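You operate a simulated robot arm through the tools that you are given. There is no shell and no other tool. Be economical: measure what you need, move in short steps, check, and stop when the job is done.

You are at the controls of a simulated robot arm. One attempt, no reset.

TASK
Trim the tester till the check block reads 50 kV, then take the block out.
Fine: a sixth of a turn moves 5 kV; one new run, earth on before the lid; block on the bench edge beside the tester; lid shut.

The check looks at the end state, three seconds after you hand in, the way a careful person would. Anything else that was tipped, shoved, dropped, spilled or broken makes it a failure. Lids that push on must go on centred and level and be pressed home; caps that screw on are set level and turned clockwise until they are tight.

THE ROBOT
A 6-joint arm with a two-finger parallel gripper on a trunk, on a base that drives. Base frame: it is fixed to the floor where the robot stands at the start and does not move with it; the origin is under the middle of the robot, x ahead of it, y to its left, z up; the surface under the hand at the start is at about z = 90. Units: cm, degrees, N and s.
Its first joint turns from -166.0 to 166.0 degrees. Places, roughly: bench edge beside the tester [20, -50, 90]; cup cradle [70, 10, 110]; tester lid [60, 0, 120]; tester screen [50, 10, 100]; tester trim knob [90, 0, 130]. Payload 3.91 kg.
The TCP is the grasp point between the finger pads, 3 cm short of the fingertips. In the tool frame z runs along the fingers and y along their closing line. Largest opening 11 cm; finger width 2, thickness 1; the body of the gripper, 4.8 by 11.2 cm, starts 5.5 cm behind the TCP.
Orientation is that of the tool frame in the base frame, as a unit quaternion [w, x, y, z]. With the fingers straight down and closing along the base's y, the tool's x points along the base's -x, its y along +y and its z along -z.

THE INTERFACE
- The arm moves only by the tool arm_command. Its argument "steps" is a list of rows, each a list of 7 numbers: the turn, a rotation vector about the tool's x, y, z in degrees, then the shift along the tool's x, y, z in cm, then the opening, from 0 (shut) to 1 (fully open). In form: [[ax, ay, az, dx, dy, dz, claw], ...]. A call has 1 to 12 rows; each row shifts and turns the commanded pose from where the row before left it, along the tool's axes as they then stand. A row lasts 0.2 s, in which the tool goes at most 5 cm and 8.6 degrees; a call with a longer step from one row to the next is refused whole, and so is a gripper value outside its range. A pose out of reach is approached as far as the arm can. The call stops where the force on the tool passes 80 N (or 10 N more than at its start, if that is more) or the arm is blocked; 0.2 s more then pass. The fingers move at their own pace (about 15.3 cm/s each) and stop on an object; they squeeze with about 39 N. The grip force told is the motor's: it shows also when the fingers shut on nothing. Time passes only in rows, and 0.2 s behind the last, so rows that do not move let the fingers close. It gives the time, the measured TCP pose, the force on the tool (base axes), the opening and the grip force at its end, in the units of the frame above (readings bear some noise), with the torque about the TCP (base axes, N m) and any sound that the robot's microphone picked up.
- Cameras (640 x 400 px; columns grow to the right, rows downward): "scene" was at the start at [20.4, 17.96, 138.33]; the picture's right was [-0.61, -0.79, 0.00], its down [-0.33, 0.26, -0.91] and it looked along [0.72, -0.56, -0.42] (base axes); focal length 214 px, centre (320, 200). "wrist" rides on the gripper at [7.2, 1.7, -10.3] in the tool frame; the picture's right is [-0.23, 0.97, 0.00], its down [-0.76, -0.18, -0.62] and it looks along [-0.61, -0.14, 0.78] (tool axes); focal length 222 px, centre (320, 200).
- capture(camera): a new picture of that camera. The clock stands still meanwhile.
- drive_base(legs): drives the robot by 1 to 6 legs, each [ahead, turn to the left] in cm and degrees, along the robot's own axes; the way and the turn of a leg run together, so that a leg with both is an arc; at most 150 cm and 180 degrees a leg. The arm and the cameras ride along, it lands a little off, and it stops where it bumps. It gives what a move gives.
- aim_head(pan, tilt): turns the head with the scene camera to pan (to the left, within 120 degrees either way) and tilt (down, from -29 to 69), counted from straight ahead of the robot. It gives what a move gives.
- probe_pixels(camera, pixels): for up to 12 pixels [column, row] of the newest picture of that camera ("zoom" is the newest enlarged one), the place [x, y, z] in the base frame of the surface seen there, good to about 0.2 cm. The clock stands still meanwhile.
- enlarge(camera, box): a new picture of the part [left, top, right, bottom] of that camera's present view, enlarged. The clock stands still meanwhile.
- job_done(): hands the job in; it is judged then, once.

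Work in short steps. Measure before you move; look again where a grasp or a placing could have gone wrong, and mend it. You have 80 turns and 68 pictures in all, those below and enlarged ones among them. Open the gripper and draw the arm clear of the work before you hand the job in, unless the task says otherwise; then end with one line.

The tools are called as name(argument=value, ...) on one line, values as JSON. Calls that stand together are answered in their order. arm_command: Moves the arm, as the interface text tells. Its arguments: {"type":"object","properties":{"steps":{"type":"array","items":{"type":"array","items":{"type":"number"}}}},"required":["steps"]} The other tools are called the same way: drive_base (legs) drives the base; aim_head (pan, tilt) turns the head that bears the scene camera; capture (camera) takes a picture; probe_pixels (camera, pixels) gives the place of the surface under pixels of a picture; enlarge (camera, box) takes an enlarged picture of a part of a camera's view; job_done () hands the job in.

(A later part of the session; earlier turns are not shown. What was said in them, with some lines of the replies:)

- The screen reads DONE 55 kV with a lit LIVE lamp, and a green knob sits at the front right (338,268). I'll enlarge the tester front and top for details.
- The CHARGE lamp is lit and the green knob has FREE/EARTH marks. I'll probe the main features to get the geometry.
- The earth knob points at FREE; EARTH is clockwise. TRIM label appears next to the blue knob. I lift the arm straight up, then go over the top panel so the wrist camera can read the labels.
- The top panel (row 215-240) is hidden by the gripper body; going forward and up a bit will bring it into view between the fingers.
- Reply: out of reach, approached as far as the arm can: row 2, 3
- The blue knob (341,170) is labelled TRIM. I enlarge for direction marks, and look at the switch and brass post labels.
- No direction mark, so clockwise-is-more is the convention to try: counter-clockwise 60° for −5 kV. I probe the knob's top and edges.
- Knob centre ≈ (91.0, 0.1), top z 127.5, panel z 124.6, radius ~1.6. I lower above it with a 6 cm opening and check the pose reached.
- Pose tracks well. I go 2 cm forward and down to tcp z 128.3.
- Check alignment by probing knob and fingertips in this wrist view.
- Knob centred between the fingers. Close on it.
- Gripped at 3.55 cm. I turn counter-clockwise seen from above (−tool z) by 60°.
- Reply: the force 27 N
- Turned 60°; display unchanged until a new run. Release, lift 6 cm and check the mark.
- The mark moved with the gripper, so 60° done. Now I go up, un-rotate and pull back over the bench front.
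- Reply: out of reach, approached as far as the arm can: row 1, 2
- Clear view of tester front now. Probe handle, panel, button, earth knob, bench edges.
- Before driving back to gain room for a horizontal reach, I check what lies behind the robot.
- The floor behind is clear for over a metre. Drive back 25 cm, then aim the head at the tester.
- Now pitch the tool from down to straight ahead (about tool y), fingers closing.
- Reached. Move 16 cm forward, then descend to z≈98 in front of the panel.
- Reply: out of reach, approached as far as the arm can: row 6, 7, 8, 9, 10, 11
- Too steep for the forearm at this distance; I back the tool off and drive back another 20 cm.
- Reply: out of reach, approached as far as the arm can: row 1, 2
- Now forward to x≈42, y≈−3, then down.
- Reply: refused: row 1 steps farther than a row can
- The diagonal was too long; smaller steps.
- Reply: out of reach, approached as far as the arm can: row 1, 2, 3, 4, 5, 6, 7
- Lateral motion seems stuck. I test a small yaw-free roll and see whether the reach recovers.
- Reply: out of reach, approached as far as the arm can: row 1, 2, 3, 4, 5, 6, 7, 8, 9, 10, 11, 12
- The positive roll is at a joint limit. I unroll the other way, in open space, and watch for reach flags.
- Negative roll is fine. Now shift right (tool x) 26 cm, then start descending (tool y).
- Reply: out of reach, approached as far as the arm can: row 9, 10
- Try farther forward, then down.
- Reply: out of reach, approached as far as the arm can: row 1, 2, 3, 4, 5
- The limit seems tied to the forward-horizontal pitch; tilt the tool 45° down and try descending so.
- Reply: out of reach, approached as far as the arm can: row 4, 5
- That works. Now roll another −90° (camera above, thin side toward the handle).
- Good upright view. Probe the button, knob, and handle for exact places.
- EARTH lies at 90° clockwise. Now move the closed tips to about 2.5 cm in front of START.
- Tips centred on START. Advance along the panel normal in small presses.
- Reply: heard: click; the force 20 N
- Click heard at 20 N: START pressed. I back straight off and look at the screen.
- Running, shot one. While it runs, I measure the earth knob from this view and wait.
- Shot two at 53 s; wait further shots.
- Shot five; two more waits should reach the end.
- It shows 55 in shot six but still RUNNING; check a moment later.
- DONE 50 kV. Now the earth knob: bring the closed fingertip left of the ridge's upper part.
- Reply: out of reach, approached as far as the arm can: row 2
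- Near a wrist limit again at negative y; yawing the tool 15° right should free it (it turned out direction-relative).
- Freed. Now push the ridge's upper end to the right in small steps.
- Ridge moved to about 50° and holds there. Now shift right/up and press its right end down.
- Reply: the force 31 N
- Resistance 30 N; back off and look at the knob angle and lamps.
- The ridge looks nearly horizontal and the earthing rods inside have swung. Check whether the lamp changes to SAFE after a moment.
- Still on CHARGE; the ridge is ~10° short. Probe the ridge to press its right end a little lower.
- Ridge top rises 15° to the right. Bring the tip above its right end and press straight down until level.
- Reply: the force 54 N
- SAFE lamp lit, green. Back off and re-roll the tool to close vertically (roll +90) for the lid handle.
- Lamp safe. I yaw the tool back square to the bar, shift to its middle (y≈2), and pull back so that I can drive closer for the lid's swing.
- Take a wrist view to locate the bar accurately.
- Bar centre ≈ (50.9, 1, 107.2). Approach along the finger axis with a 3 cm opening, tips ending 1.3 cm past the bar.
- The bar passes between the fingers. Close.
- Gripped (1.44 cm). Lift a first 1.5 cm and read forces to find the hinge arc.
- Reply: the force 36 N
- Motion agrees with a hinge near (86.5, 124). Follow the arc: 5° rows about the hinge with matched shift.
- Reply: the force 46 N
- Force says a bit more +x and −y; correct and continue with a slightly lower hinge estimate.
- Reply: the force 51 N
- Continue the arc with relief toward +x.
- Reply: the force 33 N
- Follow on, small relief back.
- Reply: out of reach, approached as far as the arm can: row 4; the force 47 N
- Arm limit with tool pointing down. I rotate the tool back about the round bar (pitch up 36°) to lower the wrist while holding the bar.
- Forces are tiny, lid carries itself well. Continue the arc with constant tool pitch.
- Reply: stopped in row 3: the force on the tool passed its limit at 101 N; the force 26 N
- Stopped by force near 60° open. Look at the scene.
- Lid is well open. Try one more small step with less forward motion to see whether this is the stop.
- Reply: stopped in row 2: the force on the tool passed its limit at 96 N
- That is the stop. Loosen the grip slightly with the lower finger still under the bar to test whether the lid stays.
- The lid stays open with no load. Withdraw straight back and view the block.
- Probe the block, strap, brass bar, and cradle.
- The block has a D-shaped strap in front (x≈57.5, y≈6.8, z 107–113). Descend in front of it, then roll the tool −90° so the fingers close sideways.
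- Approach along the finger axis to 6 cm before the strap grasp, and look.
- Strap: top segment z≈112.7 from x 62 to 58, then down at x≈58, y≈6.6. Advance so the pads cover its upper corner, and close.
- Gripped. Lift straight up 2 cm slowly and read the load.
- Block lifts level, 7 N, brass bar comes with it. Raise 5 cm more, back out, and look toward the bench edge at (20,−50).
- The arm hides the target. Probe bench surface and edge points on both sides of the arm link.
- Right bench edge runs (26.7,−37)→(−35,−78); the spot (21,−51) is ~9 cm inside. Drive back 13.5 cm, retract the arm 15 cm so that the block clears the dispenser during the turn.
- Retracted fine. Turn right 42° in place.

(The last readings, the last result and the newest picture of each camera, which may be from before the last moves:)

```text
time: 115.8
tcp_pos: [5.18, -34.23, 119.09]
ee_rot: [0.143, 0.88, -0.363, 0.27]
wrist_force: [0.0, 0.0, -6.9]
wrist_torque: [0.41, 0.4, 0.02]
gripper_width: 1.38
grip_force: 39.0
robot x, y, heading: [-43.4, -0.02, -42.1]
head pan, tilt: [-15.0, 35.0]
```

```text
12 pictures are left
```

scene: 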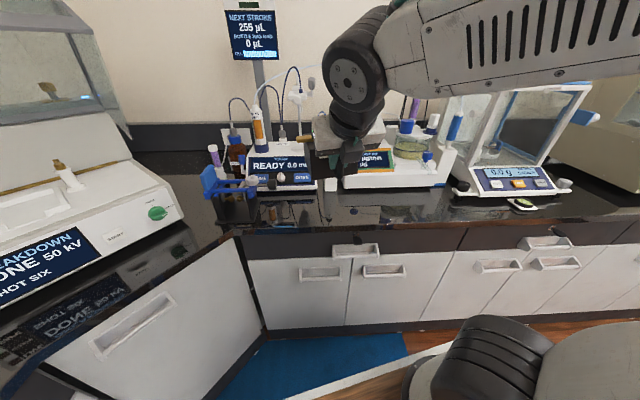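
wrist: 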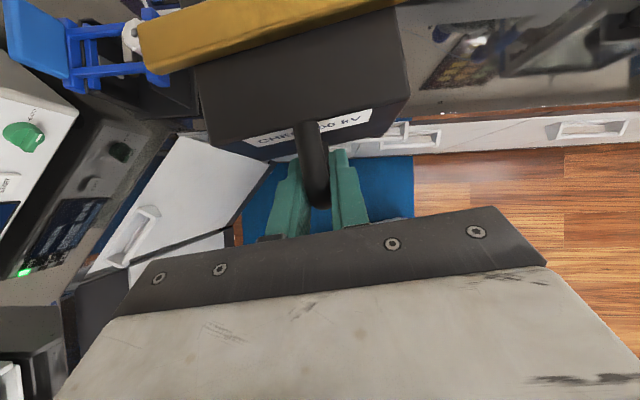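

Free strip in front of the dispenser, moisture meter and balance. Probe its depth.

probe_pixels(camera="scene", pixels=[[300, 222], [350, 218], [400, 215], [440, 212], [310, 192], [345, 190], [400, 190], [440, 190], [255, 195], [255, 222], [480, 195], [425, 185]])

```text
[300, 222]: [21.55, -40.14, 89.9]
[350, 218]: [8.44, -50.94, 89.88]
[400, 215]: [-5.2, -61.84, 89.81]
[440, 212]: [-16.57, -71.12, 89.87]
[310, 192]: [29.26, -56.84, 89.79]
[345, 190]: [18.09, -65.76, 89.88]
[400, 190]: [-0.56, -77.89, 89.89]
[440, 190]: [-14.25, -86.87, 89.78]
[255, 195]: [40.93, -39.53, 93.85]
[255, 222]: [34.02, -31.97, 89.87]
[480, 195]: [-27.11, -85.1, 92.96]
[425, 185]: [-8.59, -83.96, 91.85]
```

Strip is 18 cm deep: enough. Move out over (20,−51) and descend to ~3 cm above the bench.

arm_command(steps=[[0, 0, 0, 3.74, 0.09, 2.67, 0], [0, 0, 0, 3.74, 0.09, 2.67, 0], [0, 0, 0, 3.74, 0.09, 2.67, 0], [0, 0, 0, -2.6, -0.25, 3.66, 0], [0, 0, 0, -2.6, -0.25, 3.66, 0], [0, 0, 0, -2.6, -0.25, 3.66, 0], [0, 0, 0, -2.6, -0.25, 3.66, 0], [0, 0, 0, -1.16, -0.11, 1.63, 0], [0, 0, 0, 0, 0, 0, 0]])

enlarge(camera="scene", box=[200, 130, 440, 260])

```text
time: 117.8
tcp_pos: [14.74, -44.44, 98.94]
ee_rot: [0.142, 0.88, -0.364, 0.27]
wrist_force: [0.0, -0.4, -7.1]
wrist_torque: [0.42, 0.4, 0.01]
gripper_width: 1.41
grip_force: 38.8
robot x, y, heading: [-43.7, -0.07, -42.1]
head pan, tilt: [-15.0, 35.0]
```

```text
2.67 times, centred on (320, 195) of scene
```

zoom: 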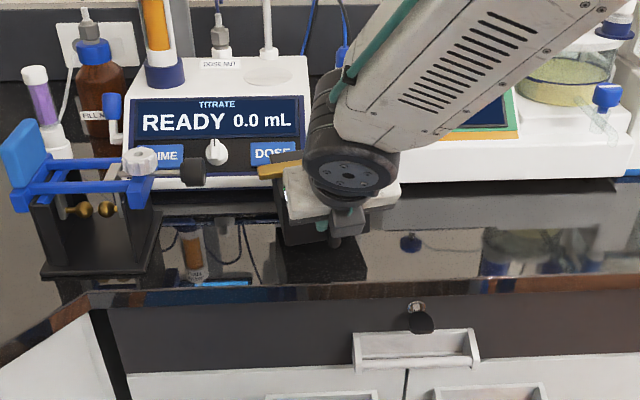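

Clear of neighbours, a few cm above. Lower in small steps watching force.

arm_command(steps=[[0, 0, 0, -0.58, -0.06, 0.81, 0], [0, 0, 0, -0.58, -0.06, 0.81, 0], [0, 0, 0, -0.29, -0.03, 0.41, 0], [0, 0, 0, -0.17, -0.02, 0.24, 0], [0, 0, 0, 0, 0, 0, 0]])

```text
time: 119.0
tcp_pos: [14.72, -44.34, 96.23]
ee_rot: [0.143, 0.88, -0.363, 0.272]
wrist_force: [-4.4, -7.3, 22.7]
wrist_torque: [0.09, -0.79, -0.41]
gripper_width: 1.46
grip_force: 38.4
robot x, y, heading: [-43.4, -0.01, -41.9]
head pan, tilt: [-15.0, 35.0]
```

Touchdown at z 96.2. Ease up slightly and open.

arm_command(steps=[[0, 0, 0, 0.09, 0.01, -0.12, 0], [0, 0, 0, 0, 0, 0, 0.15], [0, 0, 0, 0, 0, 0, 0.4], [0, 0, 0, 0, 0, 0, 0.4]])

capture(camera="wrist")

```text
time: 120.0
tcp_pos: [14.68, -44.25, 96.43]
ee_rot: [0.143, 0.88, -0.364, 0.27]
wrist_force: [0.0, -0.7, -0.7]
wrist_torque: [-0.01, 0.01, -0.03]
gripper_width: 4.42
grip_force: 0.0
robot x, y, heading: [-43.49, 0.08, -41.9]
head pan, tilt: [-15.0, 35.0]
```

```text
10 pictures are left
```

wrist: 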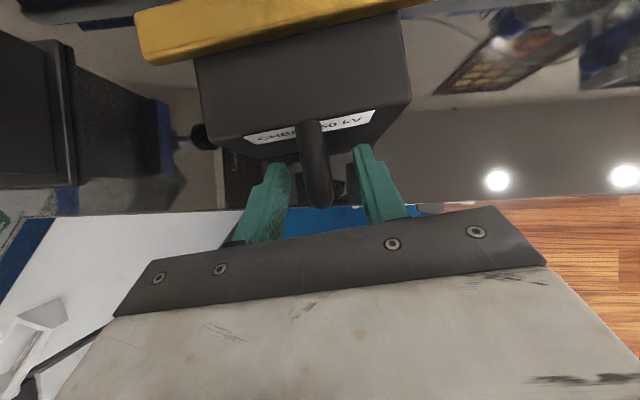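

Block stands on its own, label and bar in place. Withdraw along the finger axis, raise, then turn the base back.

arm_command(steps=[[0, 0, 0, 0, 0, -4, 0.4], [0, 0, 0, 0, 0, -4, 0.4], [0, 0, 0, 0, 0, -4, 0.4], [0, 0, 0, 0, 0, -4, 0.4], [0, 0, 0, 0.6, 0.4, -3.4, 0.4], [0, 0, 0, 0.6, 0.4, -3.4, 0.4], [0, 0, 0, 0.6, 0.4, -3.4, 0.4], [0, 0, 0, 0, 0, 0, 0.3]])

enlarge(camera="scene", box=[200, 130, 440, 260])

drive_base(legs=[[0, 42]])

```text
time: 121.8
tcp_pos: [4.79, -34.58, 118.52]
ee_rot: [0.143, 0.88, -0.363, 0.27]
wrist_force: [0.0, -0.6, -0.3]
wrist_torque: [-0.02, 0.0, -0.04]
gripper_width: 3.31
grip_force: 0.1
robot x, y, heading: [-43.7, 0.08, -42.1]
head pan, tilt: [-15.0, 35.0]
```

```text
2.67 times, centred on (320, 195) of scene
```

zoom: 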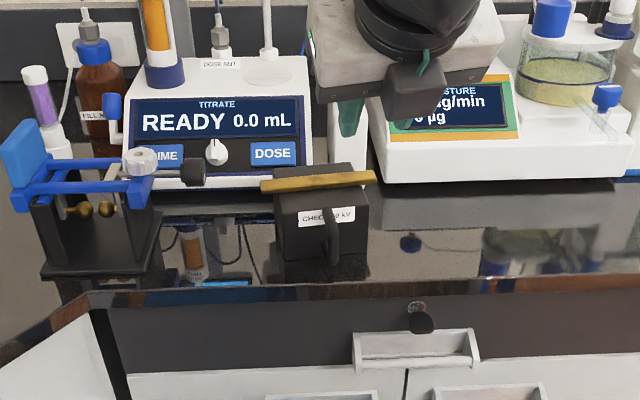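

```text
time: 124.2
tcp_pos: [15.74, 6.75, 118.61]
ee_rot: [0.036, 0.952, -0.022, 0.303]
wrist_force: [0.3, -0.1, 0.1]
wrist_torque: [0.02, 0.02, -0.01]
gripper_width: 3.31
grip_force: 0.0
robot x, y, heading: [-43.67, 0.49, 0.4]
head pan, tilt: [-15.0, 35.0]
5 turns are left
```

The block stands upright on the bench edge. Few turns remain, so I combine: drive forward, roll the tool, and rise to the pre-grasp in front of the open lid's bar, with pictures.

drive_base(legs=[[13.6, 0]])

arm_command(steps=[[0, 0, 8.2, 0, 0, 0, 0.25], [0, 0, 8.2, 0, 0, 0, 0.25], [0, 0, 8.2, 0, 0, 0, 0.25], [0, 0, 8.2, 0, 0, 0, 0.25], [0, 0, 8.2, 0, 0, 0, 0.25], [0, 0, 8.2, 0, 0, 0, 0.25], [0, 0, 8.2, 0, 0, 0, 0.25], [0, 0, 8.2, 0, 0, 0, 0.25], [0, 0, 8.2, 0, 0, 0, 0.25], [0, 0, 8.2, 0, 0, 0, 0.25], [0, 0, 8, 0, 0, 0, 0.25]])

arm_command(steps=[[0, 0, 0, 0.51, -3.76, -1.81, 0.25], [0, 0, 0, 0.51, -3.76, -1.81, 0.25], [0, 0, 0, 0.51, -3.76, -1.81, 0.25], [0, 0, 0, 0.51, -3.76, -1.81, 0.25], [0, 0, 0, 0.51, -3.76, -1.81, 0.25], [0, 0, 0, 0.51, -3.76, -1.81, 0.25], [0, 0, 0, 0.51, -3.76, -1.81, 0.25], [0, 0, 0, 0.51, -3.76, -1.81, 0.25], [0, 0, 0, 0.51, -3.76, -1.81, 0.25], [0, 0, 0, 0.51, -3.76, -1.81, 0.25], [0, 0, 0, 0, 0, 0, 0.25]])

capture(camera="wrist")

probe_pixels(camera="wrist", pixels=[[310, 60], [315, 100], [320, 140], [325, 100], [305, 100], [335, 100], [300, 60], [320, 60], [330, 140], [310, 140], [290, 100], [345, 140]])

```text
time: 125.5
tcp_pos: [29.37, 6.82, 118.7]
ee_rot: [0.036, 0.952, -0.021, 0.304]
wrist_force: [-0.3, 1.3, 0.0]
wrist_torque: [0.03, 0.03, 0.03]
gripper_width: 3.31
grip_force: 0.0
robot x, y, heading: [-29.95, 0.33, 0.2]
head pan, tilt: [-15.0, 35.0]
```

```text
time: 127.9
tcp_pos: [29.27, 6.88, 118.65]
ee_rot: [0.188, -0.657, 0.69, -0.24]
wrist_force: [0.5, -0.4, -0.1]
wrist_torque: [-0.02, 0.01, 0.0]
gripper_width: 2.74
grip_force: 0.2
robot x, y, heading: [-30.01, -0.03, -0.1]
head pan, tilt: [-15.0, 35.0]
```

```text
time: 130.3
tcp_pos: [49.43, 2.56, 155.58]
ee_rot: [0.187, -0.657, 0.69, -0.24]
wrist_force: [0.5, -1.0, 1.2]
wrist_torque: [-0.02, 0.01, 0.01]
gripper_width: 2.75
grip_force: 0.1
robot x, y, heading: [-30.25, -0.01, 0.4]
head pan, tilt: [-15.0, 35.0]
```

```text
8 pictures are left
```

wrist: 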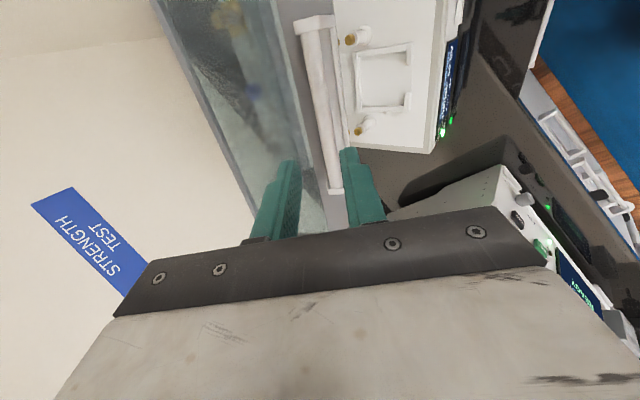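

```text
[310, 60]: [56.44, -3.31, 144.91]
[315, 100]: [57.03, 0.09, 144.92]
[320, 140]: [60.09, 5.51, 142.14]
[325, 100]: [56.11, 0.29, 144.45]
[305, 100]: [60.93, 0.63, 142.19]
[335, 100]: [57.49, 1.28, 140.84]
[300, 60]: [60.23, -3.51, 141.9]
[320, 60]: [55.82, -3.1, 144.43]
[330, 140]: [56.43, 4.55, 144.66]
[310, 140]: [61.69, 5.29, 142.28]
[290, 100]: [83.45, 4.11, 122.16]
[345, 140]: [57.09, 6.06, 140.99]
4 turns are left
```

Bar centre ≈ (56.5, 1, 144.3). Grip it and follow the arc down (hinge ≈ (87,122), R 38.8) for the first half.

arm_command(steps=[[0, 0, 0, 0.42, 0.7, 3.5, 0.25], [0, 0, 0, 0, 0, 4.1, 0.25], [0, 0, 0, 0, 0, 4.1, 0.25], [0, 0, 0, 0, 0, 0, 0.25], [0, 0, 0, 0, 0, 0, 0], [0, 0, 0, 0, 0, 0, 0], [0, 0, 0, 0, 0, 0, 0]])

arm_command(steps=[[0, 0, 0, -0.07, 1.33, 0.5, 0], [0, 0, 0, -0.06, 1.33, 0.5, 0], [0, 0, 0, -0.14, 2.58, 1.19, 0], [0, 0, 0, -0.15, 2.49, 1.38, 0], [0, 0, 0, 0, 0, 0, 0]])

arm_command(steps=[[0, 0, 0, -0.15, 2.37, 1.56, 0], [0, 0, 0, -0.15, 2.26, 1.72, 0], [0, 0, 0, -0.16, 2.13, 1.89, 0], [0, 0, 0, -0.16, 1.99, 2.03, 0], [0, 0, 0, 0, 0, 0, 0]])

capture(camera="wrist")

```text
time: 131.9
tcp_pos: [55.38, 1.29, 145.94]
ee_rot: [0.188, -0.657, 0.689, -0.24]
wrist_force: [-0.4, 0.5, -0.6]
wrist_torque: [0.85, 0.01, -0.58]
gripper_width: 1.4
grip_force: 44.8
robot x, y, heading: [-29.61, -0.14, -0.0]
head pan, tilt: [-15.0, 35.0]
```

```text
time: 133.1
tcp_pos: [51.02, 1.41, 138.04]
ee_rot: [0.189, -0.658, 0.688, -0.241]
wrist_force: [-32.5, 11.8, 15.9]
wrist_torque: [0.61, 0.22, -0.69]
gripper_width: 1.46
grip_force: 45.1
robot x, y, heading: [-29.83, 0.38, 0.5]
head pan, tilt: [-15.0, 35.0]
```

```text
time: 134.3
tcp_pos: [47.85, 1.5, 127.33]
ee_rot: [0.188, -0.657, 0.689, -0.24]
wrist_force: [-40.4, 15.4, 4.8]
wrist_torque: [0.32, 0.35, -0.84]
gripper_width: 1.47
grip_force: 45.0
robot x, y, heading: [-29.87, 0.15, 0.3]
head pan, tilt: [-15.0, 35.0]
```

```text
7 pictures are left
3 turns are left
```

wrist: 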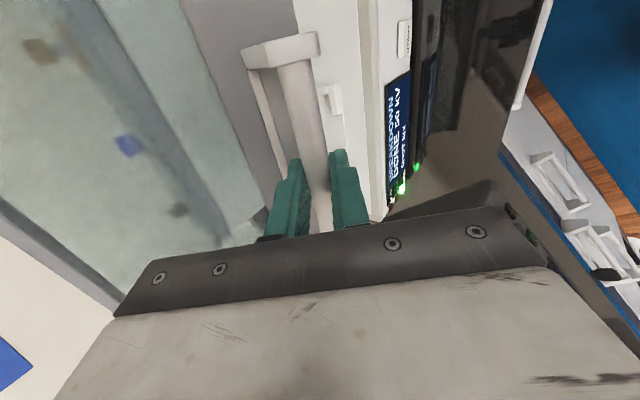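

Tracking well. Correct 0.6 cm toward −x and follow the rest of the arc to closed, with a gentle final press, then look.

arm_command(steps=[[0, 0, 0, -0.31, 2.25, 1.84, 0], [0, 0, 0, -0.16, 1.62, 2.28, 0], [0, 0, 0, -0.16, 1.46, 2.39, 0], [0, 0, 0, -0.16, 1.27, 2.46, 0], [0, 0, 0, -0.16, 1.1, 2.59, 0], [0, 0, 0, -0.15, 0.89, 2.6, 0], [0, 0, 0, 0, 0, 0, 0]])

arm_command(steps=[[0, 0, 0, -0.04, 0.2, 0.68, 0], [0, 0, 0, -0.04, 0.2, 0.68, 0], [0, 0, 0, -0.03, 0.16, 0.66, 0], [0, 0, 0, -0.03, 0.16, 0.66, 0], [0, 0, 0, 0, 0.06, 0.26, 0], [0, 0, 0, 0, 0.06, 0.26, 0], [0, 0, 0, 0, 0, 0, 0]])

capture(camera="wrist")

enlarge(camera="scene", box=[160, 60, 480, 260])

```text
time: 135.9
tcp_pos: [49.53, 1.41, 110.45]
ee_rot: [0.189, -0.658, 0.689, -0.239]
wrist_force: [-18.9, -6.6, -8.4]
wrist_torque: [0.1, 0.25, -1.12]
gripper_width: 1.44
grip_force: 44.9
robot x, y, heading: [-29.9, 0.09, 0.5]
head pan, tilt: [-15.0, 35.0]
```

```text
time: 137.5
tcp_pos: [50.53, 1.4, 107.52]
ee_rot: [0.191, -0.657, 0.688, -0.241]
wrist_force: [-1.4, -27.3, 19.2]
wrist_torque: [0.35, -0.12, -0.9]
gripper_width: 1.43
grip_force: 45.4
robot x, y, heading: [-30.15, 0.11, 0.4]
head pan, tilt: [-15.0, 35.0]
```

```text
6 pictures are left
```

wrist: 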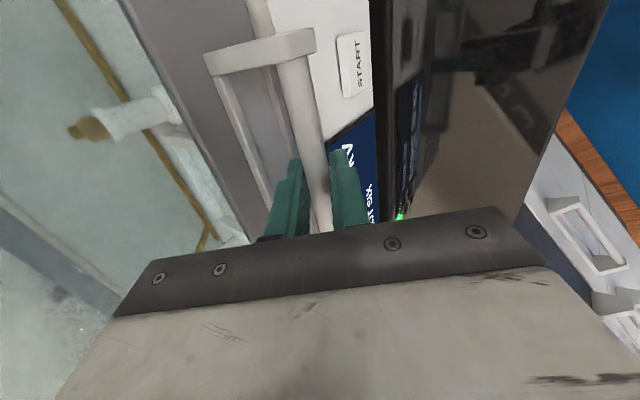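

```text
2.00 times, centred on (320, 160) of scene
2 turns are left
```

zoom: 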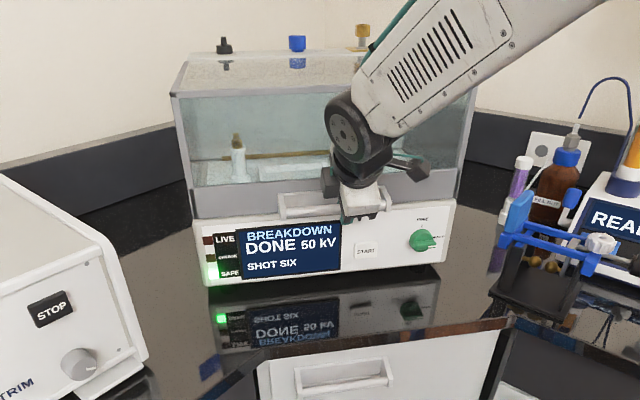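

Lid is down on the body with SAFE lit and 50 kV shown; seating force 19 N. Release, withdraw along the finger axis, draw clear, and verify.

arm_command(steps=[[0, 0, 0, 0, 0, 0, 0.25], [0, 0, 0, 0, 0, 0, 0.25], [0, 0, 0, 0, 0, -1.5, 0.25], [0, 0, 0, 0, 0, -2.5, 0.25], [0, 0, 0, 0, 0, -4, 0.25], [0, 0, 0, 0, 0, -4, 0.25], [0, 0, 0, 0, 3, -3, 0.5], [0, 0, 0, 0, 3, -3, 0.5], [0, 0, 0, 0, 0, 0, 0.5]])

enlarge(camera="scene", box=[160, 60, 480, 260])

capture(camera="wrist")

```text
time: 139.5
tcp_pos: [35.39, 3.28, 118.91]
ee_rot: [0.188, -0.657, 0.689, -0.24]
wrist_force: [-0.1, 0.7, -0.3]
wrist_torque: [0.0, 0.01, -0.03]
gripper_width: 5.51
grip_force: 0.0
robot x, y, heading: [-30.2, 0.57, 0.2]
head pan, tilt: [-15.0, 35.0]
```

```text
2.00 times, centred on (320, 160) of scene
```

zoom: 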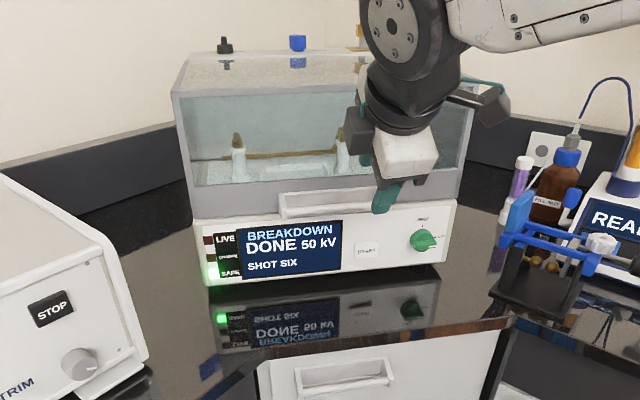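

```text
3 pictures are left
1 turns are left
```

wrist: 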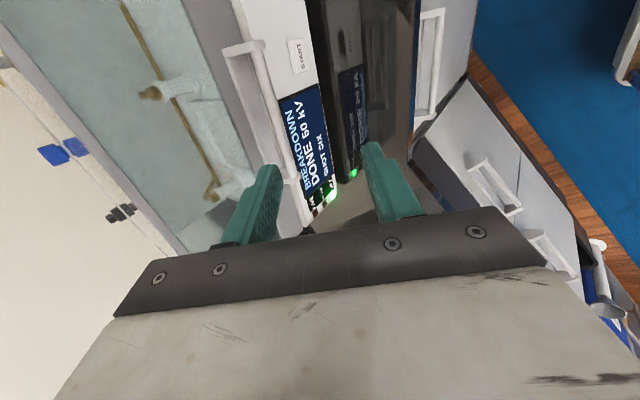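

The lid is shut, SAFE is lit, the screen reads 50 kV, the block is on the bench edge and the arm is clear, so I'm handing in.

job_done()

```text
The job is handed in.
```

The tester now reads 50 kV after one new run. Earth was on and SAFE lit before I opened the lid. The check block is standing on the bench edge beside the tester, the lid is shut, and the arm is open and clear.
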